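You operate a simulated robot arm through the tools that you are given. There is no shell and no other tool.

You run a simulated robot arm. Do the job below in one go: nothing can be reset, and whatever is moved stays where it is left.

## Task
Bend the blue bracket's tab to 60 and put it in the teal tray.
Fine: the peg is set; clamp the bracket first; handle down and clamp open at the end.

Only the result counts: the job must be done as asked and must still hold three seconds after the hand-in. Knocking over, shifting, dropping, spilling or breaking anything else fails it.

## Robot
A 7-joint arm with a two-finger gripper, fixed in place. Base frame: the origin is on the floor under the middle of its stand, x ahead of it, y to its left, z up; the work surface is at about z = 860. Lengths are in mm, angles in degrees, forces in N, time in s.
With the tool pointing down near the work surface it reaches from about 340 to 720 mm from the base axis. Its first joint turns from -66.0 to 66.0 degrees. Payload 2.45 kg.
Tool frame: the origin (TCP) lies between the finger pads and is the grasp point; the fingertips stand 26 mm ahead of it; z points along the fingers, y is the line along which they close. The gripper opens to 96 mm; its body begins 69 mm behind the TCP.
Orientation is that of the tool frame in the base frame, as a unit quaternion [x, y, z, w]. With the fingers straight down and closing along the base's y, the tool's x points along the base's -x, its y along +y and its z along -z.

## Interface
- The arm moves only by the tool apply_moves. Its argument "motion" is a list of rows, each an object (a shift or turn left out is 0, a gripper value left out holds the last) with "translation": the shift along the tool's x, y, z in units of 100 mm (1.0 is 100 mm), a list of three; "dr": the turn, a rotation vector about the tool's x, y, z in units of 45 degrees (1.0 is 45 degrees), a list of three. In form: [{"translation": [x, y, z], "dr": [wx, wy, wz]}, ...]. A call has 1 to 20 rows; each row is the pose to reach, as a shift and turn from the pose commanded when the call began, along the tool's axes at that moment. "fingers" is the finger opening in mm, from 0 to 96, set as the call begins (left out, the last holds). A call with a number of a shift or a turn outside -1 to 1 is refused whole. A row lasts 0.2 s, in which the tool goes at most 50 mm and 8.6 degrees; a call with a longer step from one row to the next is refused whole, and so is a gripper value outside its range. Where a pose cannot be reached the arm comes as near as it can. A force on the tool above 80 N (or 10 N above the force at the start of the call, whichever is more), or a blocked arm, ends the call early, and 0.2 s more pass. Each finger travels about 50 mm/s and halts on what it meets, pressing with about 28 N; the grip force reading is that of the motor and also rises with nothing between the fingers. The clock runs only during rows and for 0.2 s after the last one: add rows that repeat a pose to give the fingers time. The reply holds the time, the measured pose of the TCP, the force on the tool along the base axes, the opening and the grip force, in the units named above and with some noise, with the torque about the TCP (base axes, N m) and any sound that the robot's microphone picked up, and new pictures: "show" is both (left out), scene, wrist or none.
- Cameras (640 x 400 px; columns grow to the right, rows downward): "scene" is fixed at [153.7, -389.3, 1400.9]; the picture's right is [0.87, -0.49, 0.00], its down [-0.28, -0.51, -0.81] and it looks along [0.40, 0.71, -0.58] (base axes); focal length 259 px, centre (320, 200). "wrist" rides on the gripper at [82, 3, -98] in the tool frame; the picture's right is [-0.04, 1.00, 0.00], its down [-0.73, -0.03, -0.68] and it looks along [-0.68, -0.03, 0.73] (tool axes); focal length 256 px, centre (320, 200). There is no depth. A picture from a camera that has moved, and an enlarged one, comes with that camera's place and axes in the base frame and with its lens. The place of the scene camera against the robot may be out by one fixed shift of up to 25 mm in any direction.
- enlarge(camera, box): a new picture of the part [left, top, right, bottom] of that camera's present view, enlarged. No time passes.
- close_job(): hands the job in; it is judged then, once.

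Places have to be worked out from the pictures, the camera data and where the tool is seen. Open the gripper and draw the arm clear of the work before you hand the job in, unless the task says otherwise.

The tools are called after "Request:" by a JSON object that holds its "op" and its "data". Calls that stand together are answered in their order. apply_moves: Moves the arm, as the interface text tells. Its arguments: {"type":"object","properties":{"motion":{"type":"array","items":{"type":"object","properties":{"translation":{"type":"array","items":{"type":"number"}},"dr":{"type":"array","items":{"type":"number"}}}}},"fingers":{"type":"number"},"show":{"type":"string","enum":["both","scene","wrist","none"]}},"required":["motion"]} The other tools are called the same way: enlarge (camera, box) takes an enlarged picture of a part of a camera's view; close_job () hands the job in.

At the start:

```text
time: 0.0
ee_pos: [325.6, 226.7, 1280.8]
tcp_rot: [0.0, 1.0, -0.001, 0.0]
force: [0.1, -0.5, 0.6]
wrist_torque: [-0.02, -0.02, -0.01]
width: 96.0
grasp_force: 0.0
```

scene: 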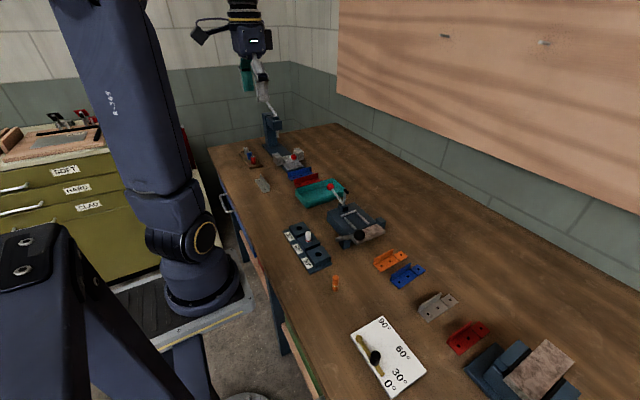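
wrist: 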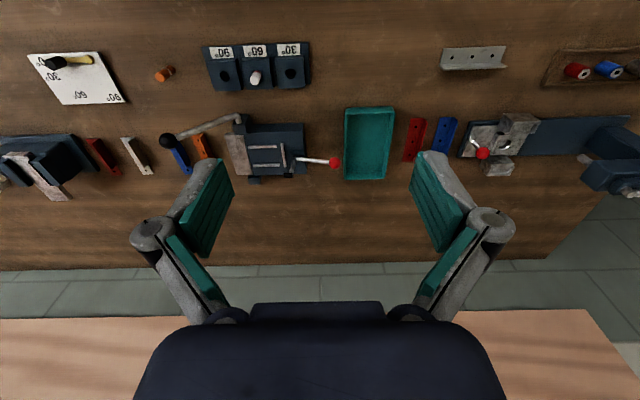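

I'll look at the scene more closely before I move anything.

Request:
{"op": "enlarge", "data": {"camera": "scene", "box": [220, 100, 420, 225]}}

Request:
{"op": "enlarge", "data": {"camera": "scene", "box": [270, 170, 430, 300]}}

Request:
{"op": "enlarge", "data": {"camera": "scene", "box": [340, 240, 600, 400]}}

Request:
{"op": "enlarge", "data": {"camera": "wrist", "box": [140, 30, 400, 200]}}

Request:
{"op": "enlarge", "data": {"camera": "wrist", "box": [390, 30, 640, 200]}}

Request:
{"op": "enlarge", "data": {"camera": "wrist", "box": [0, 30, 240, 210]}}

```text
3.20 times, centred on (320, 162) of scene
camera zoom: at [153.7, -389.3, 1400.9], right [0.87, -0.49, 0.0], down [-0.28, -0.51, -0.81], along [0.4, 0.71, -0.58], focal length 829 px, centre (320, 320)
```

zoom: 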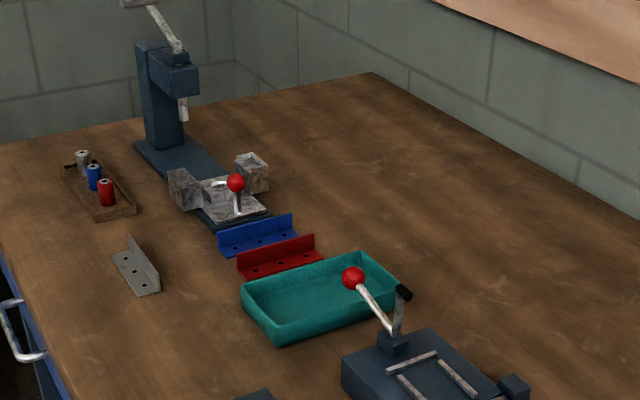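

```text
3.08 times, centred on (350, 235) of scene
camera zoom: at [153.7, -389.3, 1400.9], right [0.87, -0.49, 0.0], down [-0.28, -0.51, -0.81], along [0.4, 0.71, -0.58], focal length 797 px, centre (228, 92)
```

zoom: 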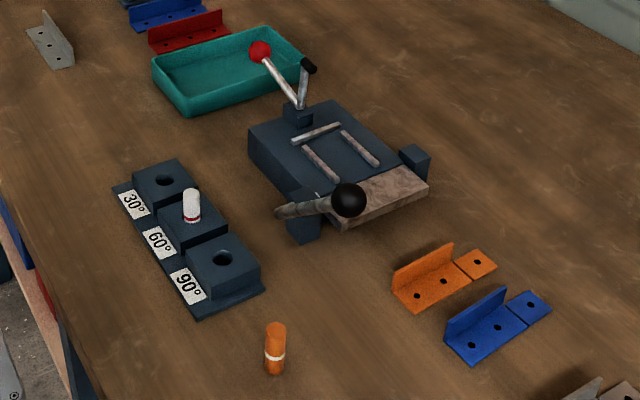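

```text
2.46 times, centred on (470, 320) of scene
camera zoom: at [153.7, -389.3, 1400.9], right [0.87, -0.49, 0.0], down [-0.28, -0.51, -0.81], along [0.4, 0.71, -0.58], focal length 638 px, centre (-49, -95)
```

zoom: 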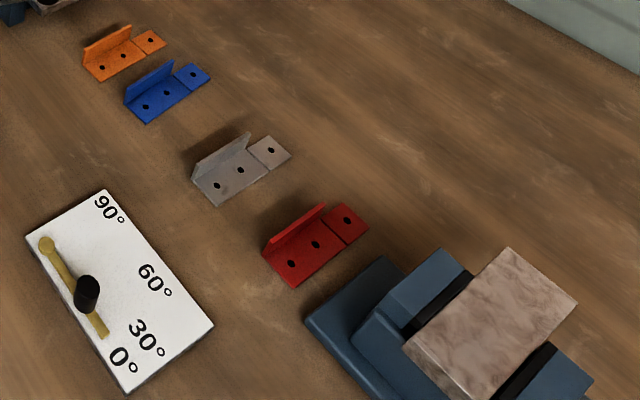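

```text
2.35 times, centred on (270, 115) of wrist
camera zoom: at [244.7, 231.1, 1379.4], right [0.04, 1.0, 0.0], down [0.73, -0.03, 0.68], along [0.68, -0.03, -0.73], focal length 602 px, centre (438, 400)
```

zoom: 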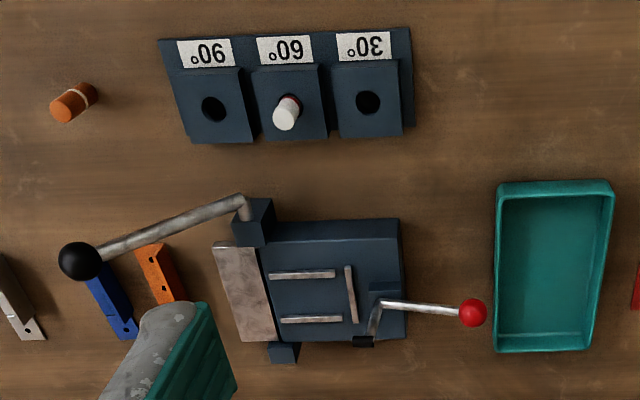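

```text
2.35 times, centred on (515, 115) of wrist
camera zoom: at [244.7, 231.1, 1379.4], right [0.04, 1.0, 0.0], down [0.73, -0.03, 0.68], along [0.68, -0.03, -0.73], focal length 602 px, centre (-139, 400)
```

zoom: 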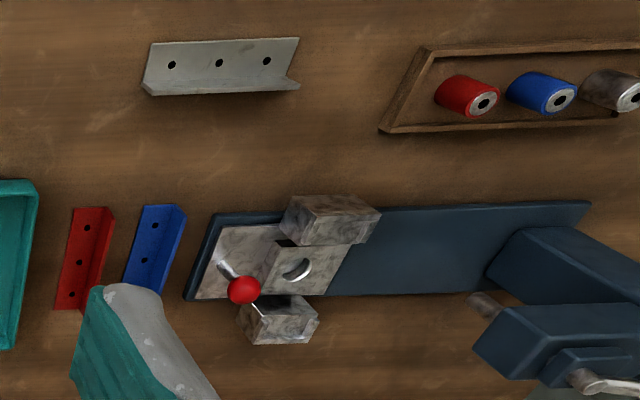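

```text
2.22 times, centred on (120, 120) of wrist
camera zoom: at [244.7, 231.1, 1379.4], right [0.04, 1.0, 0.0], down [0.73, -0.03, 0.68], along [0.68, -0.03, -0.73], focal length 569 px, centre (764, 378)
```

zoom: 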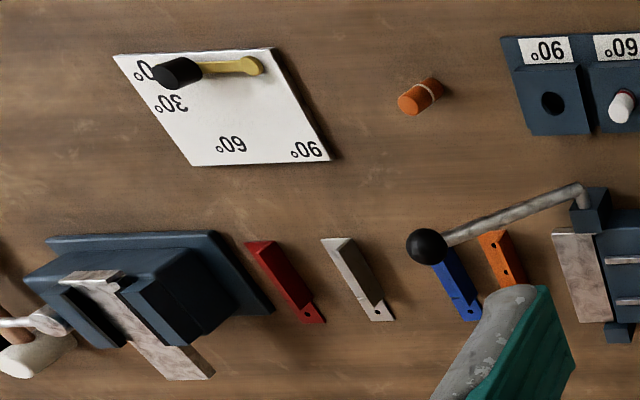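

The blue bracket with a separate tab lies at about (560, -130). The bender is at about (520, 114) with its clamp open, and the white peg sits in the 60 hole. I'll move closer above the bender for a better view.

Request:
{"op": "apply_moves", "data": {"motion": [{"translation": [-0.19, -0.25, 0.25]}, {"translation": [-0.38, -0.5, 0.5]}, {"translation": [-0.56, -0.75, 0.75]}, {"translation": [-0.75, -1.0, 1.0]}], "fingers": 96, "show": "both"}}

```text
time: 1.0
ee_pos: [401.9, 126.7, 1181.5]
tcp_rot: [-0.001, 1.0, 0.0, 0.0]
force: [0.5, 0.0, -0.5]
wrist_torque: [0.03, 0.05, 0.02]
width: 96.0
grasp_force: 0.1
camera wrist: at [320.7, 130.7, 1280.1], right [0.04, 1.0, 0.0], down [0.73, -0.03, 0.68], along [0.68, -0.03, -0.73], focal length 256 px, centre (320, 200)
```

scene: 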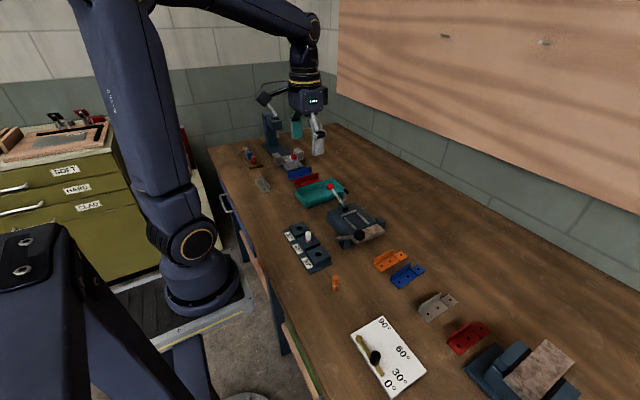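
wrist: 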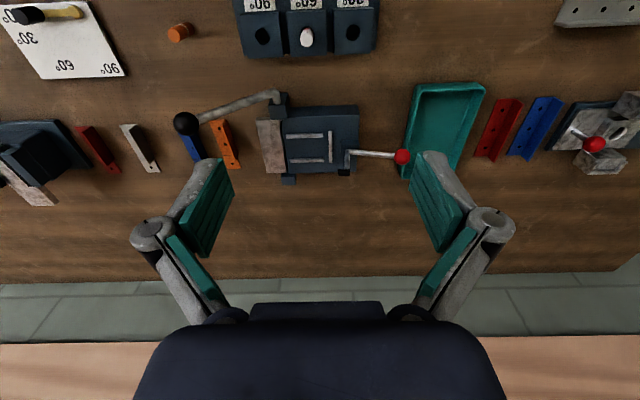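

The wrist view of the bender is clear. I'll go down another 100 mm for a finer look.

Request:
{"op": "apply_moves", "data": {"motion": [{"translation": [0.0, -0.1, 0.4]}, {"translation": [0.0, -0.15, 0.8]}, {"translation": [0.0, -0.15, 1.0]}], "show": "wrist"}}

Request:
{"op": "enlarge", "data": {"camera": "wrist", "box": [200, 60, 440, 210]}}

Request:
{"op": "enlarge", "data": {"camera": "scene", "box": [320, 175, 400, 255]}}

```text
time: 1.8
ee_pos: [403.3, 112.5, 1080.4]
tcp_rot: [-0.001, 1.0, -0.001, 0.0]
force: [0.2, -0.1, -0.3]
wrist_torque: [0.01, 0.0, -0.01]
width: 95.8
grasp_force: 0.1
camera wrist: at [321.1, 116.8, 1178.8], right [0.04, 1.0, 0.0], down [0.73, -0.03, 0.68], along [0.68, -0.03, -0.73], focal length 256 px, centre (320, 200)
```

wrist: 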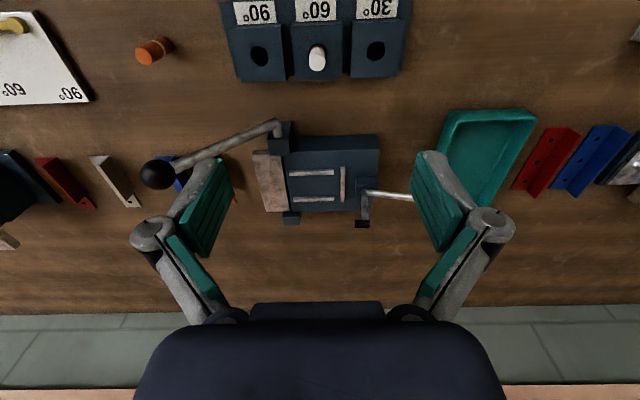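

```text
2.67 times, centred on (320, 135) of wrist
camera zoom: at [321.1, 116.8, 1178.8], right [0.04, 1.0, 0.0], down [0.73, -0.03, 0.68], along [0.68, -0.03, -0.73], focal length 683 px, centre (320, 373)
```

zoom: 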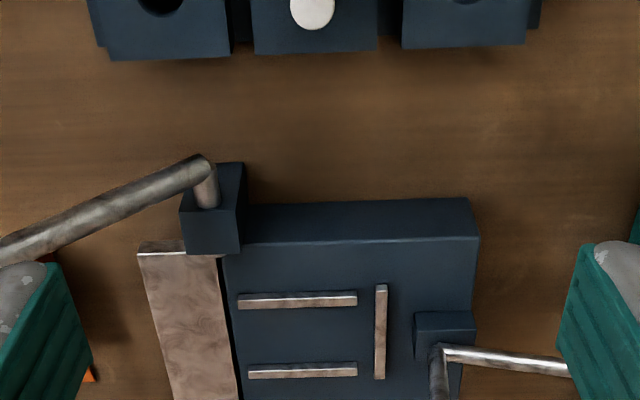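

```text
5.00 times, centred on (360, 215) of scene
camera zoom: at [153.7, -389.3, 1400.9], right [0.87, -0.49, 0.0], down [-0.28, -0.51, -0.81], along [0.4, 0.71, -0.58], focal length 1296 px, centre (120, 125)
```

zoom: 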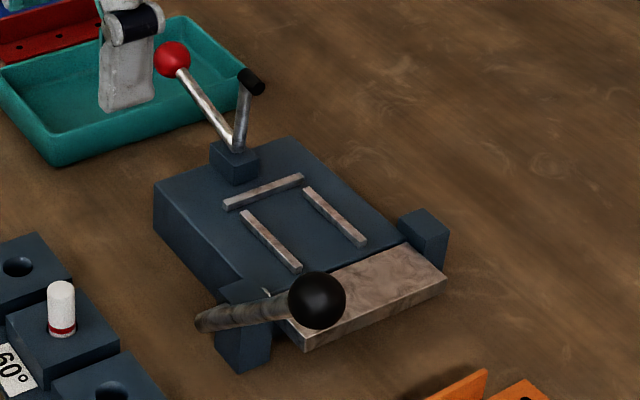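

The bed top is at about z 898, with the rails near x 527 and 576 and the end stop near y 139. The leaf hinge is near y 62 and the handle knob is near (459, -41, 989). Next I'll look at the blue bracket at about (560, -130).

Request:
{"op": "apply_moves", "data": {"motion": [{"translation": [0.0, -0.45, 0.0]}, {"translation": [0.0, -0.9, 0.0]}, {"translation": [0.0, -1.0, 0.0]}], "show": "none"}}

Request:
{"op": "apply_moves", "data": {"motion": [{"translation": [0.0, -0.45, 0.0]}, {"translation": [0.0, -0.9, 0.0]}, {"translation": [0.0, -1.0, 0.0]}], "show": "wrist"}}

Request:
{"op": "enlarge", "data": {"camera": "wrist", "box": [200, 60, 440, 210]}}

```text
time: 2.6
ee_pos: [401.5, 11.8, 1080.1]
tcp_rot: [0.0, 1.0, 0.0, 0.001]
force: [-0.2, -0.6, -0.1]
wrist_torque: [0.0, -0.01, 0.03]
width: 95.9
grasp_force: 0.1
```

```text
time: 3.4
ee_pos: [403.0, -90.0, 1082.0]
tcp_rot: [0.001, 1.0, 0.001, 0.0]
force: [0.2, 0.0, 0.3]
wrist_torque: [0.01, -0.01, 0.0]
width: 96.3
grasp_force: 0.1
camera wrist: at [321.1, -84.9, 1179.9], right [0.04, 1.0, 0.0], down [0.73, -0.03, 0.68], along [0.68, -0.03, -0.73], focal length 256 px, centre (320, 200)
```

wrist: 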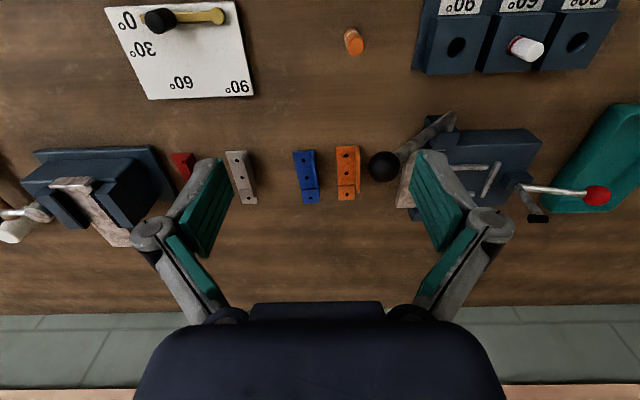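

```text
2.67 times, centred on (320, 135) of wrist
camera zoom: at [321.1, -84.9, 1179.9], right [0.04, 1.0, 0.0], down [0.73, -0.03, 0.68], along [0.68, -0.03, -0.73], focal length 683 px, centre (320, 373)
```

zoom: 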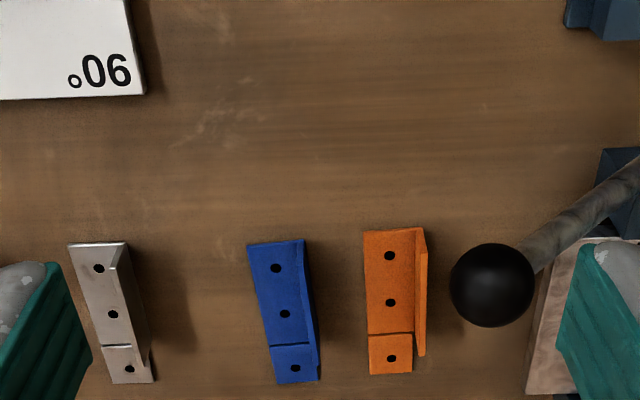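

The blue bracket lies with its wall on the +y side and its tab toward +x. I'll move in closer to measure its edges.

Request:
{"op": "apply_moves", "data": {"motion": [{"translation": [-0.2, -0.15, 0.2]}, {"translation": [-0.4, -0.3, 0.4]}, {"translation": [-0.6, -0.42, 0.5]}], "fingers": 70, "show": "wrist"}}

Request:
{"op": "enlarge", "data": {"camera": "wrist", "box": [220, 100, 420, 225]}}

Request:
{"op": "enlarge", "data": {"camera": "scene", "box": [370, 240, 450, 290]}}

```text
time: 4.2
ee_pos: [462.5, -131.4, 1031.8]
tcp_rot: [0.0, 1.0, 0.0, 0.001]
force: [0.8, 0.5, -1.3]
wrist_torque: [0.05, 0.03, 0.0]
width: 70.1
grasp_force: 0.1
camera wrist: at [381.2, -126.5, 1128.8], right [0.04, 1.0, 0.0], down [0.73, -0.03, 0.68], along [0.68, -0.03, -0.73], focal length 256 px, centre (320, 200)
```

wrist: 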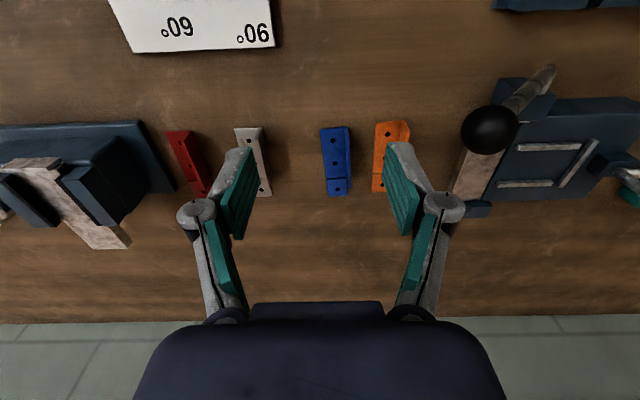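

```text
3.20 times, centred on (320, 162) of wrist
camera zoom: at [381.2, -126.5, 1128.8], right [0.04, 1.0, 0.0], down [0.73, -0.03, 0.68], along [0.68, -0.03, -0.73], focal length 819 px, centre (320, 320)
```

zoom: 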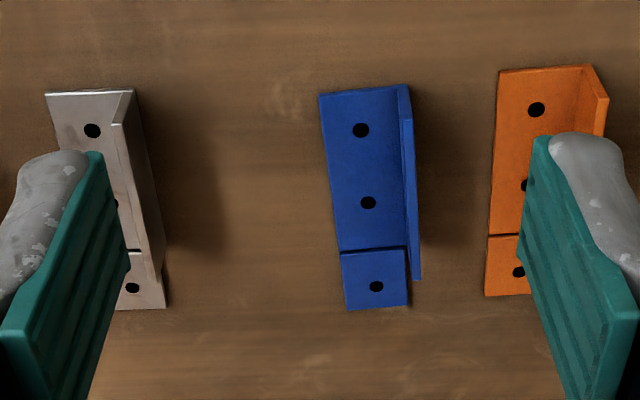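

```text
8.00 times, centred on (410, 265) of scene
camera zoom: at [153.7, -389.3, 1400.9], right [0.87, -0.49, 0.0], down [-0.28, -0.51, -0.81], along [0.4, 0.71, -0.58], focal length 2073 px, centre (-400, -320)
```

zoom: 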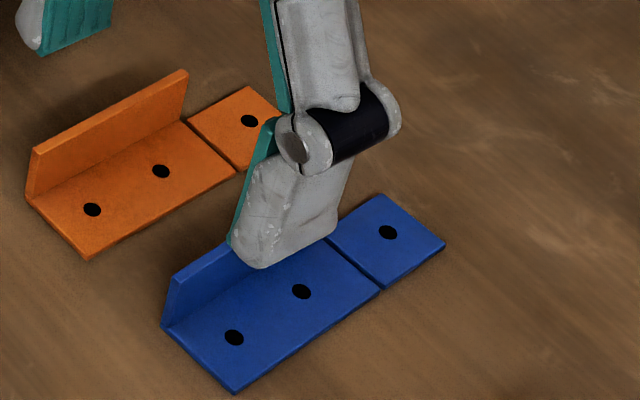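

The bracket wall is centred at about (554, -101), 25 mm high and 3 mm thick, with a yaw of about +4°. Before I plan the reorientation, I'll check how bulky the camera and gripper are.

Request:
{"op": "enlarge", "data": {"camera": "scene", "box": [310, 130, 470, 290]}}

```text
2.50 times, centred on (390, 210) of scene
camera zoom: at [153.7, -389.3, 1400.9], right [0.87, -0.49, 0.0], down [-0.28, -0.51, -0.81], along [0.4, 0.71, -0.58], focal length 648 px, centre (145, 175)
```

zoom: 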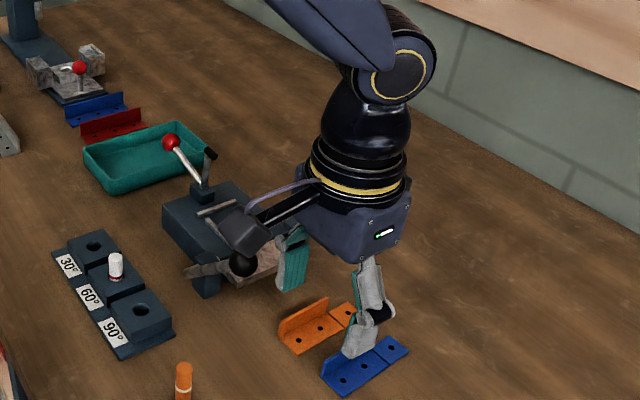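

The camera body has room, so I'll move above the bracket wall at about (556, -101), yaw to match it, and stop high to check the alignment.

Request:
{"op": "apply_moves", "data": {"motion": [{"translation": [-0.234, 0.074, 0.178], "dr": [0, 0, -0.025]}, {"translation": [-0.468, 0.148, 0.355], "dr": [0, 0, -0.05]}, {"translation": [-0.702, 0.222, 0.533], "dr": [0, 0, -0.075]}, {"translation": [-0.936, 0.296, 0.71], "dr": [0, 0, -0.095]}, {"translation": [-0.936, 0.296, 0.71], "dr": [0, 0, -0.095]}], "fingers": 40, "show": "both"}}

Request:
{"op": "enlarge", "data": {"camera": "wrist", "box": [240, 90, 440, 215]}}

Request:
{"op": "enlarge", "data": {"camera": "scene", "box": [360, 210, 460, 300]}}

```text
time: 5.4
ee_pos: [557.6, -101.6, 959.9]
tcp_rot: [-0.038, 0.999, 0.0, 0.0]
force: [-0.4, 0.5, 0.5]
wrist_torque: [-0.03, 0.04, 0.02]
width: 40.2
grasp_force: 0.1
camera wrist: at [475.0, -103.5, 1057.2], right [-0.04, 1.0, 0.0], down [0.73, 0.03, 0.68], along [0.68, 0.02, -0.73], focal length 256 px, centre (320, 200)
```

scene: 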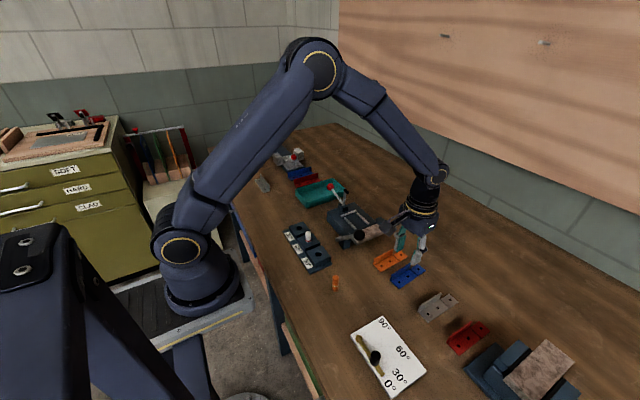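
wrist: 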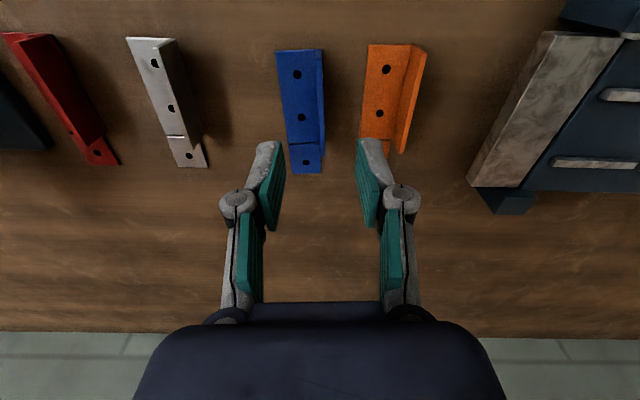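

```text
3.20 times, centred on (340, 152) of wrist
camera zoom: at [475.0, -103.5, 1057.2], right [-0.04, 1.0, 0.0], down [0.73, 0.03, 0.68], along [0.68, 0.02, -0.73], focal length 819 px, centre (256, 352)
```

zoom: 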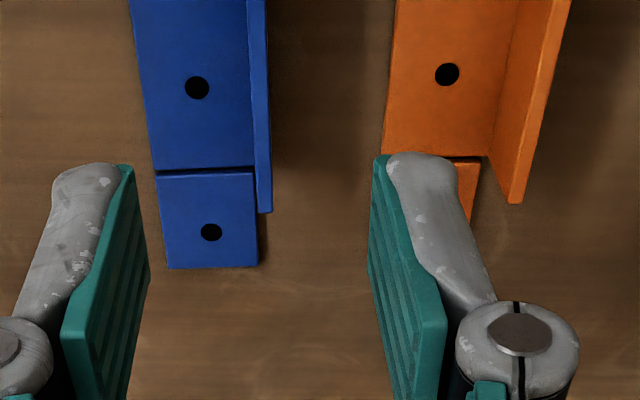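

```text
4.44 times, centred on (410, 255) of scene
camera zoom: at [153.8, -389.3, 1400.9], right [0.87, -0.49, 0.0], down [-0.28, -0.51, -0.81], along [0.4, 0.71, -0.58], focal length 1152 px, centre (-80, -44)
```

zoom: 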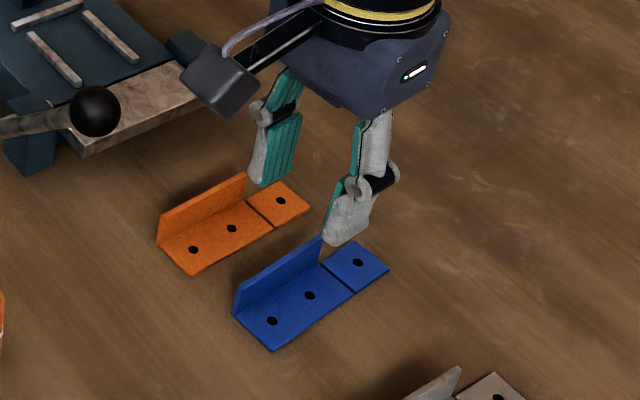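

The fingers straddle the wall line within about 1 mm and the yaw matches. I'll descend to TCP z≈895, which leaves the tips about 6 mm above the base plate.

Request:
{"op": "apply_moves", "data": {"motion": [{"translation": [0, 0.005, 0.2]}, {"translation": [0, 0.005, 0.4]}, {"translation": [0, 0.005, 0.55]}, {"translation": [0, 0.005, 0.645]}, {"translation": [0, 0.005, 0.645]}], "fingers": 40, "show": "both"}}

Request:
{"op": "enlarge", "data": {"camera": "scene", "box": [370, 230, 450, 300]}}

Request:
{"op": "enlarge", "data": {"camera": "wrist", "box": [240, 90, 440, 215]}}

```text
time: 6.6
ee_pos: [556.2, -98.4, 895.0]
tcp_rot: [-0.037, 0.999, 0.0, 0.0]
force: [-0.7, 0.0, -0.5]
wrist_torque: [0.0, 0.0, 0.03]
width: 39.9
grasp_force: 0.0
camera wrist: at [474.7, -100.7, 993.0], right [-0.04, 1.0, 0.0], down [0.73, 0.03, 0.68], along [0.68, 0.02, -0.73], focal length 256 px, centre (320, 200)
```

scene: 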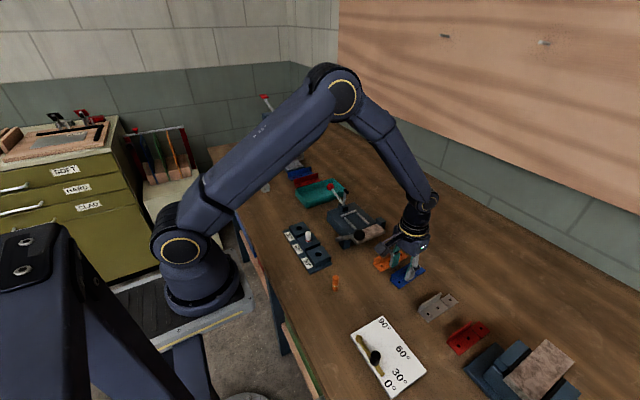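
wrist: 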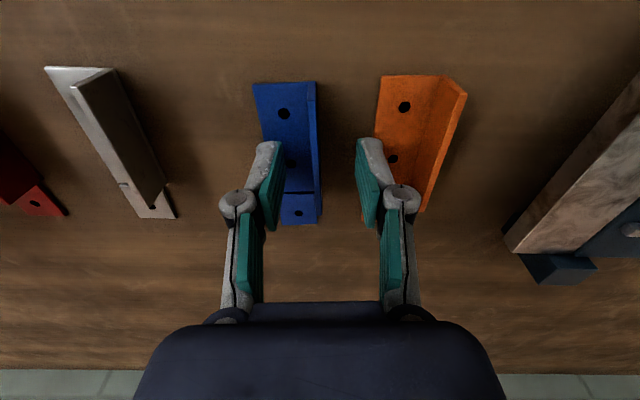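

```text
5.71 times, centred on (410, 265) of scene
camera zoom: at [153.7, -389.3, 1400.9], right [0.87, -0.49, 0.0], down [-0.28, -0.51, -0.81], along [0.4, 0.71, -0.58], focal length 1481 px, centre (-194, -171)
```

zoom: 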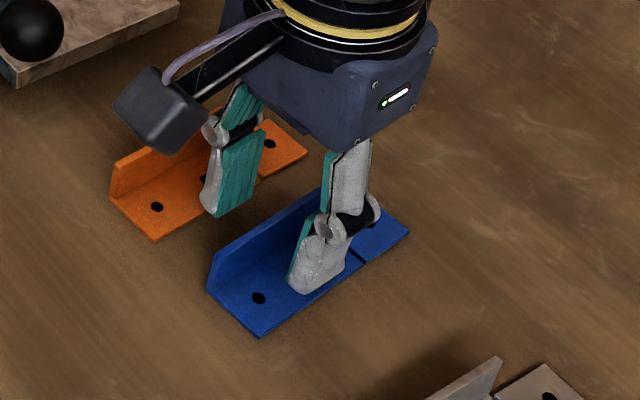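

```text
3.20 times, centred on (340, 152) of wrist
camera zoom: at [474.7, -100.7, 993.0], right [-0.04, 1.0, 0.0], down [0.73, 0.03, 0.68], along [0.68, 0.02, -0.73], focal length 819 px, centre (256, 352)
```

zoom: 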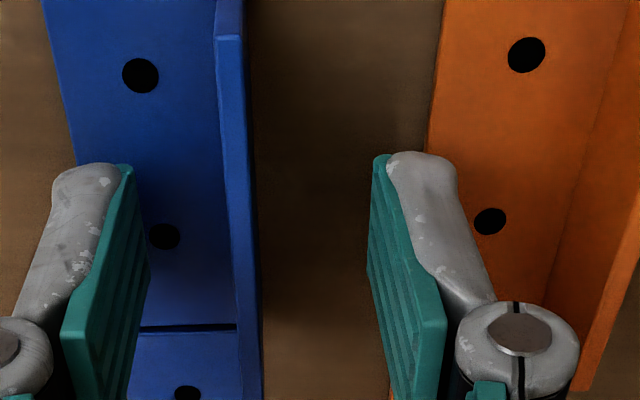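

The wall sits about 2 mm to the -y side of the finger midpoint. I'll correct that and close on the wall.

Request:
{"op": "apply_moves", "data": {"motion": [{"translation": [0, -0.023, 0.0]}, {"translation": [0, -0.023, 0.0]}], "fingers": 40, "show": "none"}}

Request:
{"op": "apply_moves", "data": {"motion": [{"translation": [0, 0, 0]}, {"translation": [0, 0, 0]}, {"translation": [0, 0, 0]}, {"translation": [0, 0, 0]}, {"translation": [0, 0, 0]}, {"translation": [0, 0, 0]}], "fingers": 0, "show": "wrist"}}

Request:
{"op": "enlarge", "data": {"camera": "wrist", "box": [240, 90, 440, 215]}}

```text
time: 7.2
ee_pos: [556.0, -101.4, 895.3]
tcp_rot: [-0.038, 0.999, 0.0, -0.001]
force: [-0.1, -0.5, -0.7]
wrist_torque: [-0.01, 0.06, -0.01]
width: 40.2
grasp_force: 0.0
```

```text
time: 8.6
ee_pos: [555.6, -103.2, 895.8]
tcp_rot: [-0.037, 0.999, 0.0, 0.0]
force: [-0.5, -0.4, -0.5]
wrist_torque: [0.04, 0.02, 0.02]
width: 6.0
grasp_force: 28.4
camera wrist: at [474.4, -103.6, 993.1], right [-0.04, 1.0, 0.0], down [0.73, 0.03, 0.68], along [0.68, 0.02, -0.73], focal length 256 px, centre (320, 200)
```

wrist: 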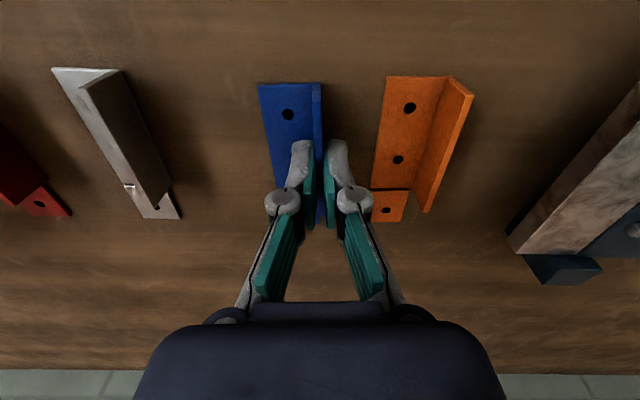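

```text
3.20 times, centred on (340, 152) of wrist
camera zoom: at [474.4, -103.6, 993.1], right [-0.04, 1.0, 0.0], down [0.73, 0.03, 0.68], along [0.68, 0.02, -0.73], focal length 819 px, centre (256, 352)
```

zoom: 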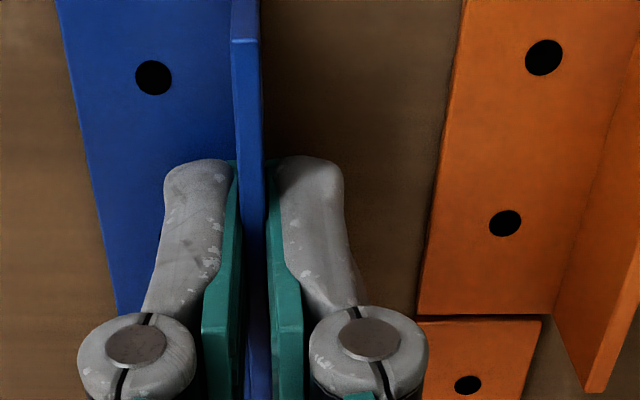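

The grip is good at 6 mm opening and 28 N. I'll lift straight up in stages and watch that the bracket stays held.

Request:
{"op": "apply_moves", "data": {"motion": [{"translation": [0, 0, -0.1]}, {"translation": [0, 0, -0.3]}, {"translation": [0, 0, -0.6]}, {"translation": [0, 0, -1.0]}, {"translation": [0, 0, -1.0]}], "show": "both"}}

Request:
{"op": "enlarge", "data": {"camera": "scene", "box": [350, 190, 450, 290]}}

```text
time: 9.8
ee_pos: [554.8, -103.3, 995.6]
tcp_rot: [-0.037, 0.999, 0.0, 0.0]
force: [0.6, -0.5, 0.1]
wrist_torque: [0.03, 0.05, 0.0]
width: 6.0
grasp_force: 28.6
camera wrist: at [473.9, -103.8, 1094.0], right [-0.04, 1.0, 0.0], down [0.73, 0.03, 0.68], along [0.68, 0.02, -0.73], focal length 256 px, centre (320, 200)
```

scene: 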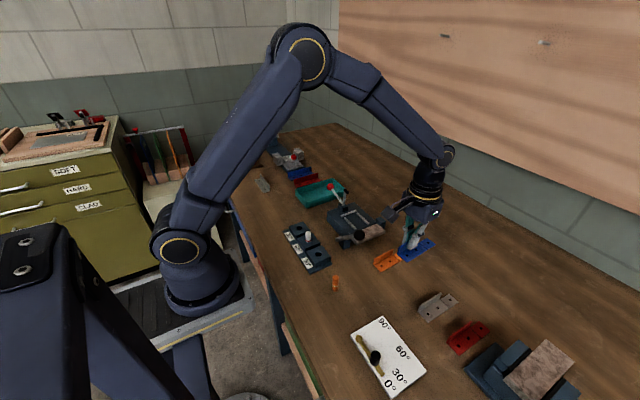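
wrist: 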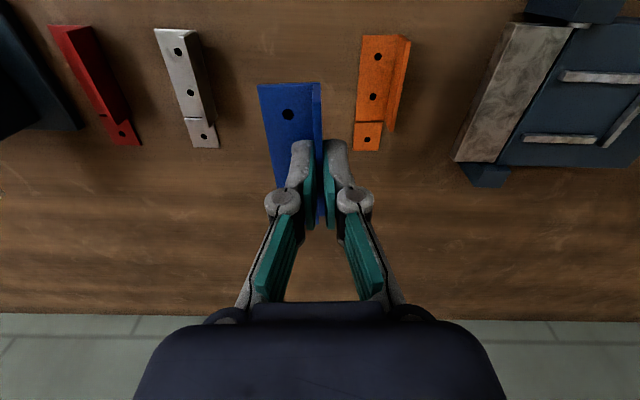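

```text
4.00 times, centred on (400, 240) of scene
camera zoom: at [153.7, -389.3, 1400.9], right [0.87, -0.49, 0.0], down [-0.28, -0.51, -0.81], along [0.4, 0.71, -0.58], focal length 1036 px, centre (0, 40)
```

zoom: 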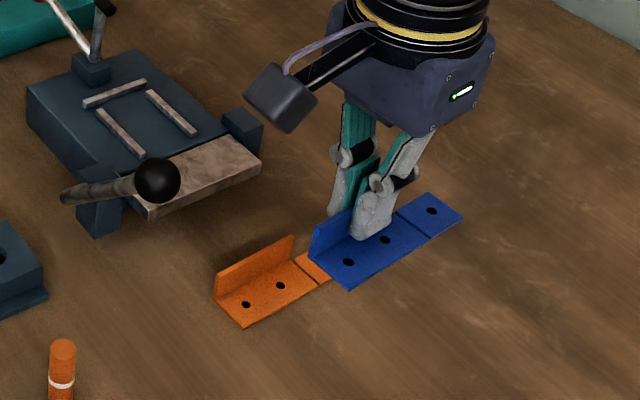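

The bracket came up cleanly and the orange one did not move. Next I'll lift further and start turning the tool clockwise so the tab points to -y.

Request:
{"op": "apply_moves", "data": {"motion": [{"translation": [0, 0, -0.35]}, {"translation": [0, 0, -0.7]}, {"translation": [0, 0, -0.7], "dr": [0, 0, 0.17]}, {"translation": [0, 0, -0.7], "dr": [0, 0, 0.34]}, {"translation": [0, 0, -0.7], "dr": [0, 0, 0.51]}, {"translation": [0, 0, -0.7], "dr": [0, 0, 0.68]}, {"translation": [0, 0, -0.7], "dr": [0, 0, 0.85]}, {"translation": [0, 0, -0.7], "dr": [0, 0, 1.0]}], "show": "none"}}

Request:
{"op": "apply_moves", "data": {"motion": [{"dr": [0, 0, 0.17]}, {"dr": [0, 0, 0.34]}, {"dr": [0, 0, 0.51]}, {"dr": [0, 0, 0.68]}, {"dr": [0, 0, 0.85]}, {"dr": [0, 0, 1.0]}], "show": "both"}}

```text
time: 11.6
ee_pos: [554.8, -103.1, 1065.4]
tcp_rot: [0.348, 0.937, 0.001, 0.0]
force: [-0.3, -0.6, -0.4]
wrist_torque: [0.03, 0.01, -0.02]
width: 5.9
grasp_force: 28.3
```

```text
time: 13.0
ee_pos: [555.4, -103.3, 1065.2]
tcp_rot: [0.68, 0.733, 0.001, 0.0]
force: [0.7, 0.2, -0.8]
wrist_torque: [0.01, 0.01, 0.02]
width: 5.8
grasp_force: 28.0
camera wrist: at [552.6, -19.7, 1164.1], right [1.0, 0.03, 0.0], down [0.02, -0.73, 0.68], along [0.02, -0.68, -0.73], focal length 256 px, centre (320, 200)
```

scene: 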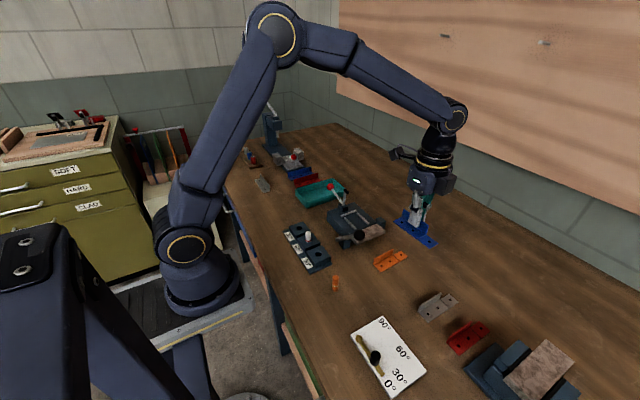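
wrist: 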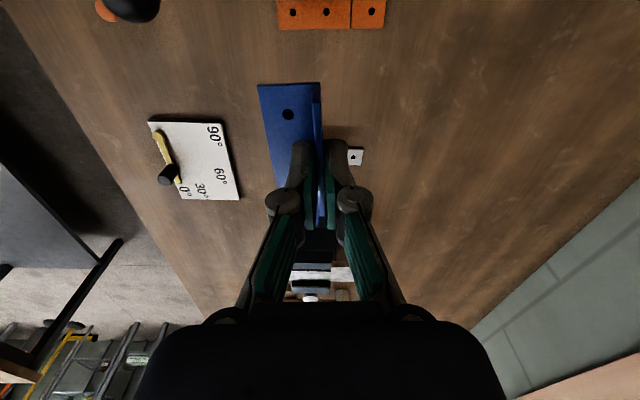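

I'll finish the last 4° of yaw and carry the bracket toward +y, above the handle height.

Request:
{"op": "apply_moves", "data": {"motion": [{"translation": [0.33, 0.025, 0], "dr": [0, 0, 0.05]}, {"translation": [0.66, 0.05, 0], "dr": [0, 0, 0.095]}, {"translation": [0.995, 0.075, 0], "dr": [0, 0, 0.095]}, {"translation": [0.995, 0.075, 0], "dr": [0, 0, 0.095]}], "show": "none"}}

Request:
{"op": "apply_moves", "data": {"motion": [{"translation": [0.4, 0.0, 0]}, {"translation": [0.8, 0.05, 0]}, {"translation": [1.0, 0.1, 0]}, {"translation": [1.0, 0.1, 0]}], "show": "both"}}

Request:
{"op": "enlarge", "data": {"camera": "scene", "box": [300, 130, 440, 260]}}

Request:
{"op": "enlarge", "data": {"camera": "wrist", "box": [220, 40, 440, 220]}}

```text
time: 14.0
ee_pos: [555.3, -1.3, 1065.1]
tcp_rot: [0.707, 0.707, 0.0, 0.0]
force: [-0.5, -0.7, -0.9]
wrist_torque: [0.03, -0.01, -0.01]
width: 6.1
grasp_force: 28.0
```

```text
time: 15.0
ee_pos: [566.1, 99.1, 1065.0]
tcp_rot: [0.707, 0.707, 0.0, 0.0]
force: [0.4, 0.3, 0.3]
wrist_torque: [0.0, 0.02, -0.01]
width: 5.9
grasp_force: 27.7
camera wrist: at [569.4, 181.0, 1163.0], right [1.0, -0.04, 0.0], down [-0.03, -0.73, 0.68], along [-0.03, -0.68, -0.73], focal length 256 px, centre (320, 200)
```

scene: 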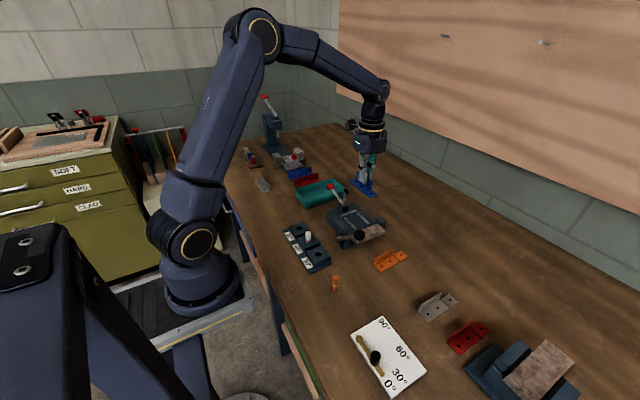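
wrist: 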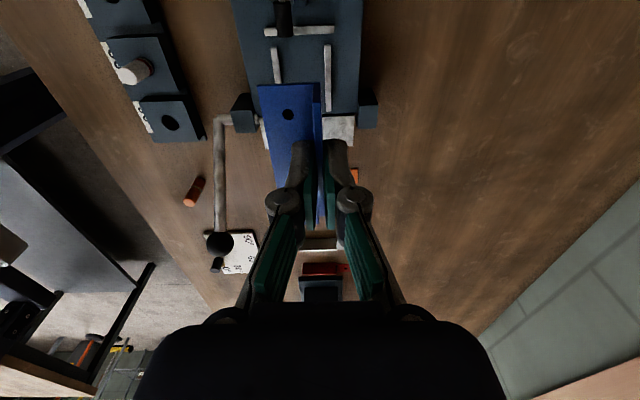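

```text
3.08 times, centred on (370, 195) of scene
camera zoom: at [153.8, -389.3, 1400.9], right [0.87, -0.49, 0.0], down [-0.28, -0.51, -0.81], along [0.4, 0.71, -0.58], focal length 797 px, centre (166, 215)
```

zoom: 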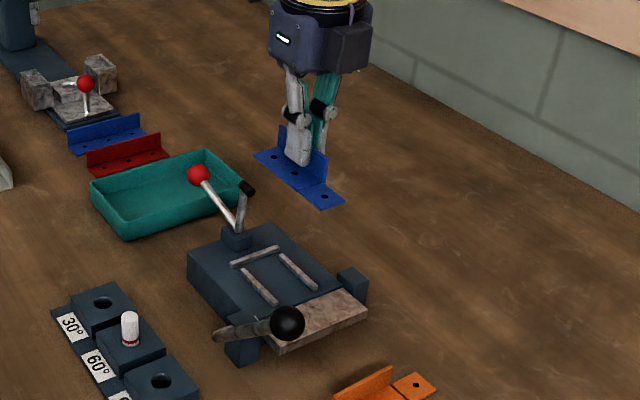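

```text
2.22 times, centred on (330, 130) of wrist
camera zoom: at [569.4, 181.0, 1163.0], right [1.0, -0.04, 0.0], down [-0.03, -0.73, 0.68], along [-0.03, -0.68, -0.73], focal length 569 px, centre (298, 356)
```

zoom: 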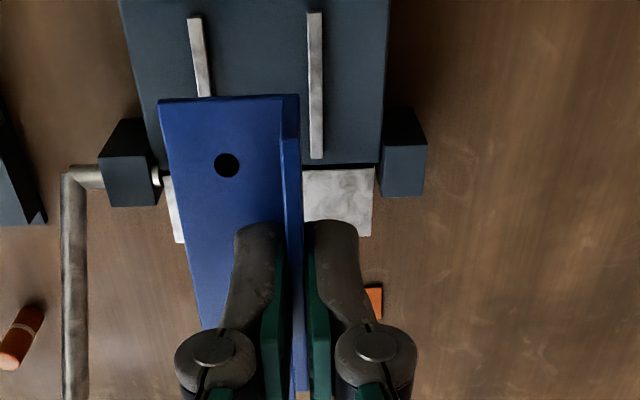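

The bracket is over the bed with the tab toward -y. The rails leave roughly x 528–570 and the stop face is near y 135. I'll lower to about 30 mm above the bed, slightly short of the stop, and check.

Request:
{"op": "apply_moves", "data": {"motion": [{"translation": [-0.07, -0.03, 0.3]}, {"translation": [-0.07, -0.03, 0.6]}, {"translation": [-0.07, -0.03, 0.85]}, {"translation": [-0.07, -0.03, 1.0]}, {"translation": [-0.07, -0.03, 1.0]}], "show": "both"}}

Request:
{"op": "enlarge", "data": {"camera": "scene", "box": [310, 150, 410, 260]}}

Request:
{"op": "enlarge", "data": {"camera": "wrist", "box": [200, 0, 440, 200]}}

```text
time: 16.2
ee_pos: [562.7, 89.1, 965.1]
tcp_rot: [0.707, 0.707, 0.0, -0.001]
force: [0.8, 0.0, -0.9]
wrist_torque: [-0.01, 0.01, 0.02]
width: 6.1
grasp_force: 27.7
camera wrist: at [566.2, 171.0, 1063.5], right [1.0, -0.04, 0.0], down [-0.03, -0.73, 0.68], along [-0.03, -0.68, -0.73], focal length 256 px, centre (320, 200)
```

scene: 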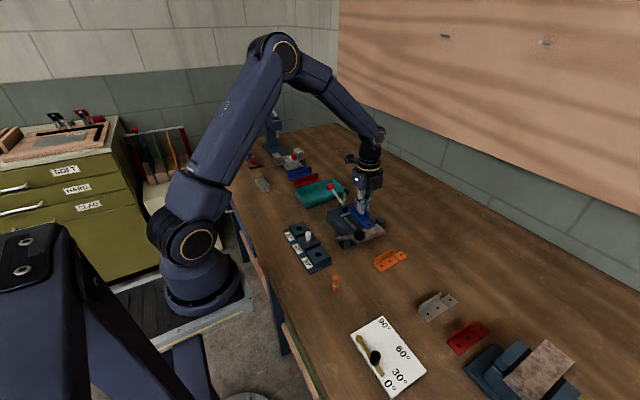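
wrist: 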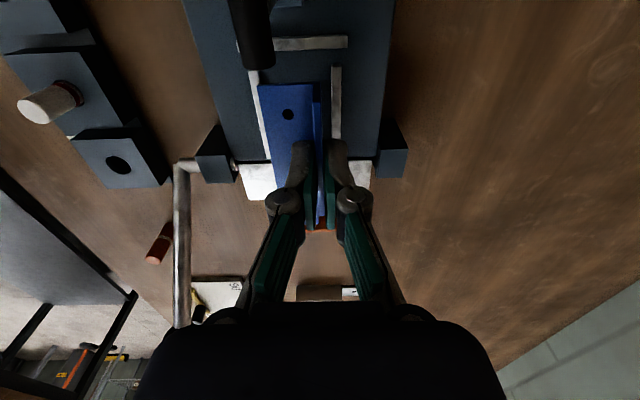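

```text
3.64 times, centred on (360, 205) of scene
camera zoom: at [153.8, -389.3, 1400.9], right [0.87, -0.49, 0.0], down [-0.28, -0.51, -0.81], along [0.4, 0.71, -0.58], focal length 942 px, centre (174, 182)
```

zoom: 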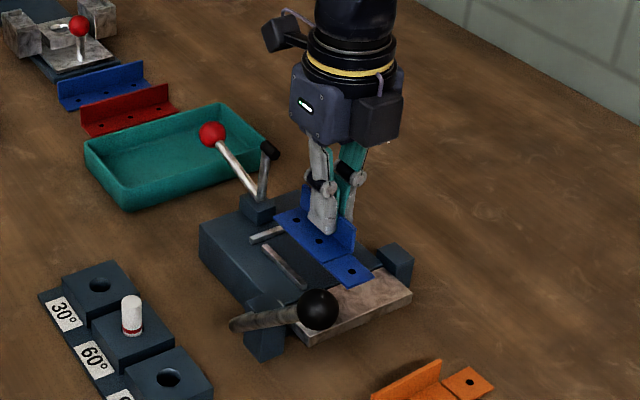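

```text
2.00 times, centred on (320, 100) of wrist
camera zoom: at [566.2, 171.0, 1063.5], right [1.0, -0.04, 0.0], down [-0.03, -0.73, 0.68], along [-0.03, -0.68, -0.73], focal length 512 px, centre (320, 400)
```

zoom: 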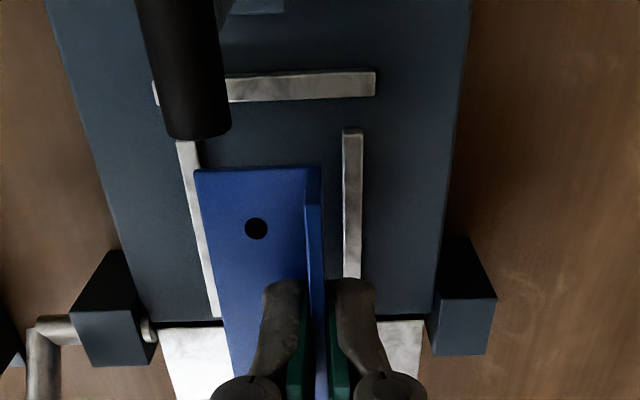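

The bracket spans x 533–564, centred between the rails, and its end is about 8 mm short of the stop. I'll lower to just above the bed.

Request:
{"op": "apply_moves", "data": {"motion": [{"translation": [0, 0, 0.1]}, {"translation": [0, 0, 0.2]}, {"translation": [0, 0, 0.27]}, {"translation": [0, 0, 0.27]}], "show": "wrist"}}

Request:
{"op": "enlarge", "data": {"camera": "scene", "box": [320, 180, 400, 260]}}

Request:
{"op": "enlarge", "data": {"camera": "wrist", "box": [200, 0, 440, 200]}}

```text
time: 17.2
ee_pos: [561.7, 89.2, 939.1]
tcp_rot: [0.707, 0.708, 0.0, -0.001]
force: [1.0, -0.7, -0.1]
wrist_torque: [0.03, 0.01, 0.02]
width: 6.0
grasp_force: 28.4
camera wrist: at [565.4, 172.4, 1036.8], right [1.0, -0.04, 0.0], down [-0.03, -0.73, 0.68], along [-0.03, -0.68, -0.73], focal length 256 px, centre (320, 200)
```

wrist: 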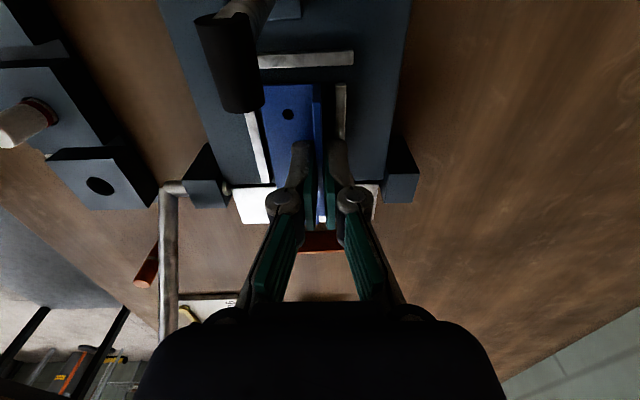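

```text
5.00 times, centred on (360, 220) of scene
camera zoom: at [153.8, -389.3, 1400.9], right [0.87, -0.49, 0.0], down [-0.28, -0.51, -0.81], along [0.4, 0.71, -0.58], focal length 1296 px, centre (120, 100)
```

zoom: 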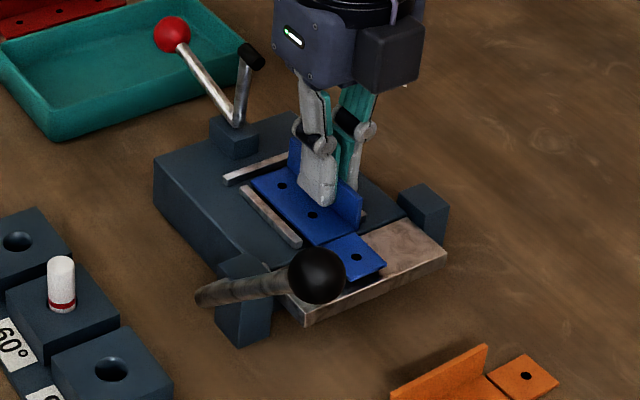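

```text
2.00 times, centred on (320, 100) of wrist
camera zoom: at [565.4, 172.4, 1036.8], right [1.0, -0.04, 0.0], down [-0.03, -0.73, 0.68], along [-0.03, -0.68, -0.73], focal length 512 px, centre (320, 400)
```

zoom: 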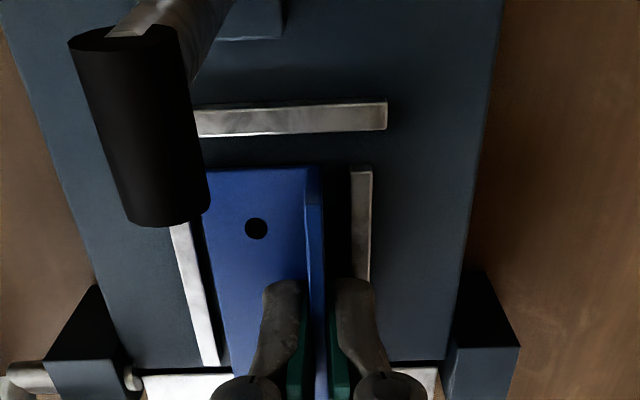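

The bracket is about 4 mm above the bed and well aligned. I'll lower in small steps and watch the force.

Request:
{"op": "apply_moves", "data": {"motion": [{"translation": [0, 0, 0.02]}, {"translation": [0, 0, 0.03]}, {"translation": [0, 0, 0.03]}], "show": "none"}}

Request:
{"op": "apply_moves", "data": {"motion": [{"translation": [0, 0, 0.01]}, {"translation": [0, 0, 0.01]}], "show": "none"}}

```text
time: 18.0
ee_pos: [561.8, 90.5, 935.3]
tcp_rot: [0.706, 0.708, 0.0, 0.0]
force: [-0.3, 0.4, -0.6]
wrist_torque: [0.0, 0.0, -0.02]
width: 5.8
grasp_force: 27.8
```

```text
time: 18.6
ee_pos: [563.2, 90.1, 934.6]
tcp_rot: [0.707, 0.708, 0.0, 0.0]
force: [-0.4, -0.2, 1.5]
wrist_torque: [-0.03, 0.03, -0.04]
width: 6.0
grasp_force: 28.1
```

There's no clear contact yet, so I'll keep lowering 1 mm at a time.

Request:
{"op": "apply_moves", "data": {"motion": [{"translation": [0, 0, 0.01]}, {"translation": [0, 0, 0.01]}], "show": "none"}}

Request:
{"op": "enlarge", "data": {"camera": "scene", "box": [330, 190, 390, 250]}}

```text
time: 19.2
ee_pos: [562.4, 89.0, 935.1]
tcp_rot: [0.707, 0.707, 0.002, 0.0]
force: [-0.6, -1.4, 11.5]
wrist_torque: [-0.06, 0.04, 0.0]
width: 5.9
grasp_force: 27.7
```

```text
6.67 times, centred on (360, 220) of scene
camera zoom: at [153.6, -389.4, 1400.9], right [0.87, -0.49, 0.0], down [-0.28, -0.51, -0.81], along [0.4, 0.71, -0.58], focal length 1728 px, centre (53, 67)
```

zoom: 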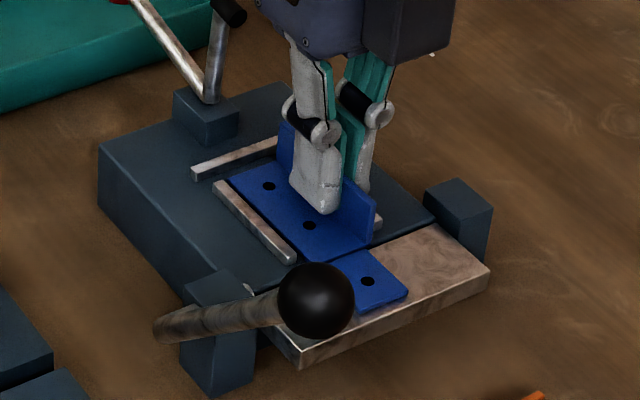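

The bracket has touched down with 11 N of contact force. I'll ease off slightly and slide it toward the stop.

Request:
{"op": "apply_moves", "data": {"motion": [{"translation": [0.0, 0, -0.006]}, {"translation": [0.03, 0, -0.006]}, {"translation": [0.05, 0, -0.006]}, {"translation": [0.05, 0, -0.006]}], "show": "wrist"}}

Request:
{"op": "enlarge", "data": {"camera": "wrist", "box": [240, 30, 400, 150]}}

```text
time: 20.2
ee_pos: [561.8, 95.2, 934.3]
tcp_rot: [0.707, 0.707, 0.0, 0.0]
force: [-0.4, -3.2, 8.2]
wrist_torque: [-0.1, 0.05, 0.02]
width: 6.0
grasp_force: 27.9
camera wrist: at [565.2, 178.5, 1032.9], right [1.0, -0.04, 0.0], down [-0.03, -0.73, 0.68], along [-0.03, -0.68, -0.73], focal length 256 px, centre (320, 200)
```

wrist: 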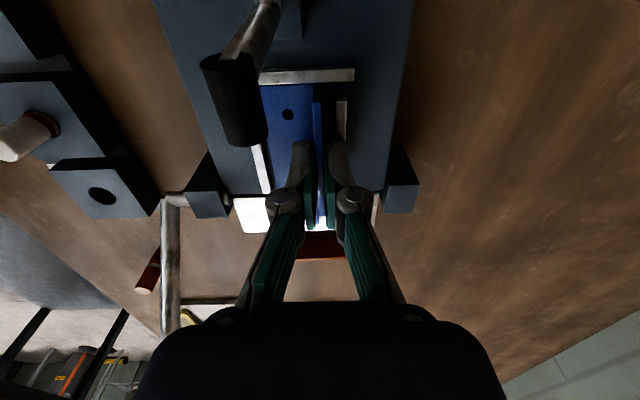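

```text
3.33 times, centred on (320, 90) of wrist
camera zoom: at [565.2, 178.5, 1032.9], right [1.0, -0.04, 0.0], down [-0.03, -0.73, 0.68], along [-0.03, -0.68, -0.73], focal length 853 px, centre (320, 567)
```

zoom: 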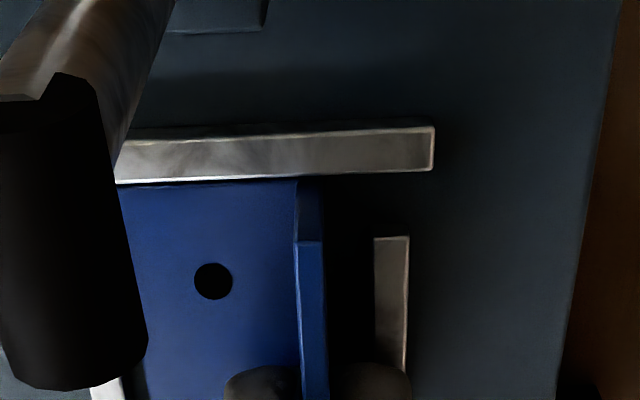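

The bracket end is almost against the stop. I'll nudge further in 1 mm steps until the y-force shows contact.

Request:
{"op": "apply_moves", "data": {"motion": [{"translation": [0.01, 0, 0]}, {"translation": [0.01, 0, 0]}], "show": "none"}}

Request:
{"op": "apply_moves", "data": {"motion": [{"translation": [0.008, 0, 0]}, {"translation": [0.008, 0, 0]}], "show": "none"}}

```text
time: 20.8
ee_pos: [562.5, 96.6, 935.0]
tcp_rot: [0.707, 0.707, 0.0, 0.0]
force: [0.4, -2.4, 7.0]
wrist_torque: [-0.12, 0.01, 0.02]
width: 6.0
grasp_force: 27.1
```

```text
time: 21.4
ee_pos: [563.1, 97.1, 934.6]
tcp_rot: [0.707, 0.707, 0.0, 0.0]
force: [-2.0, -5.5, 11.0]
wrist_torque: [-0.04, 0.06, 0.01]
width: 6.1
grasp_force: 27.9
```

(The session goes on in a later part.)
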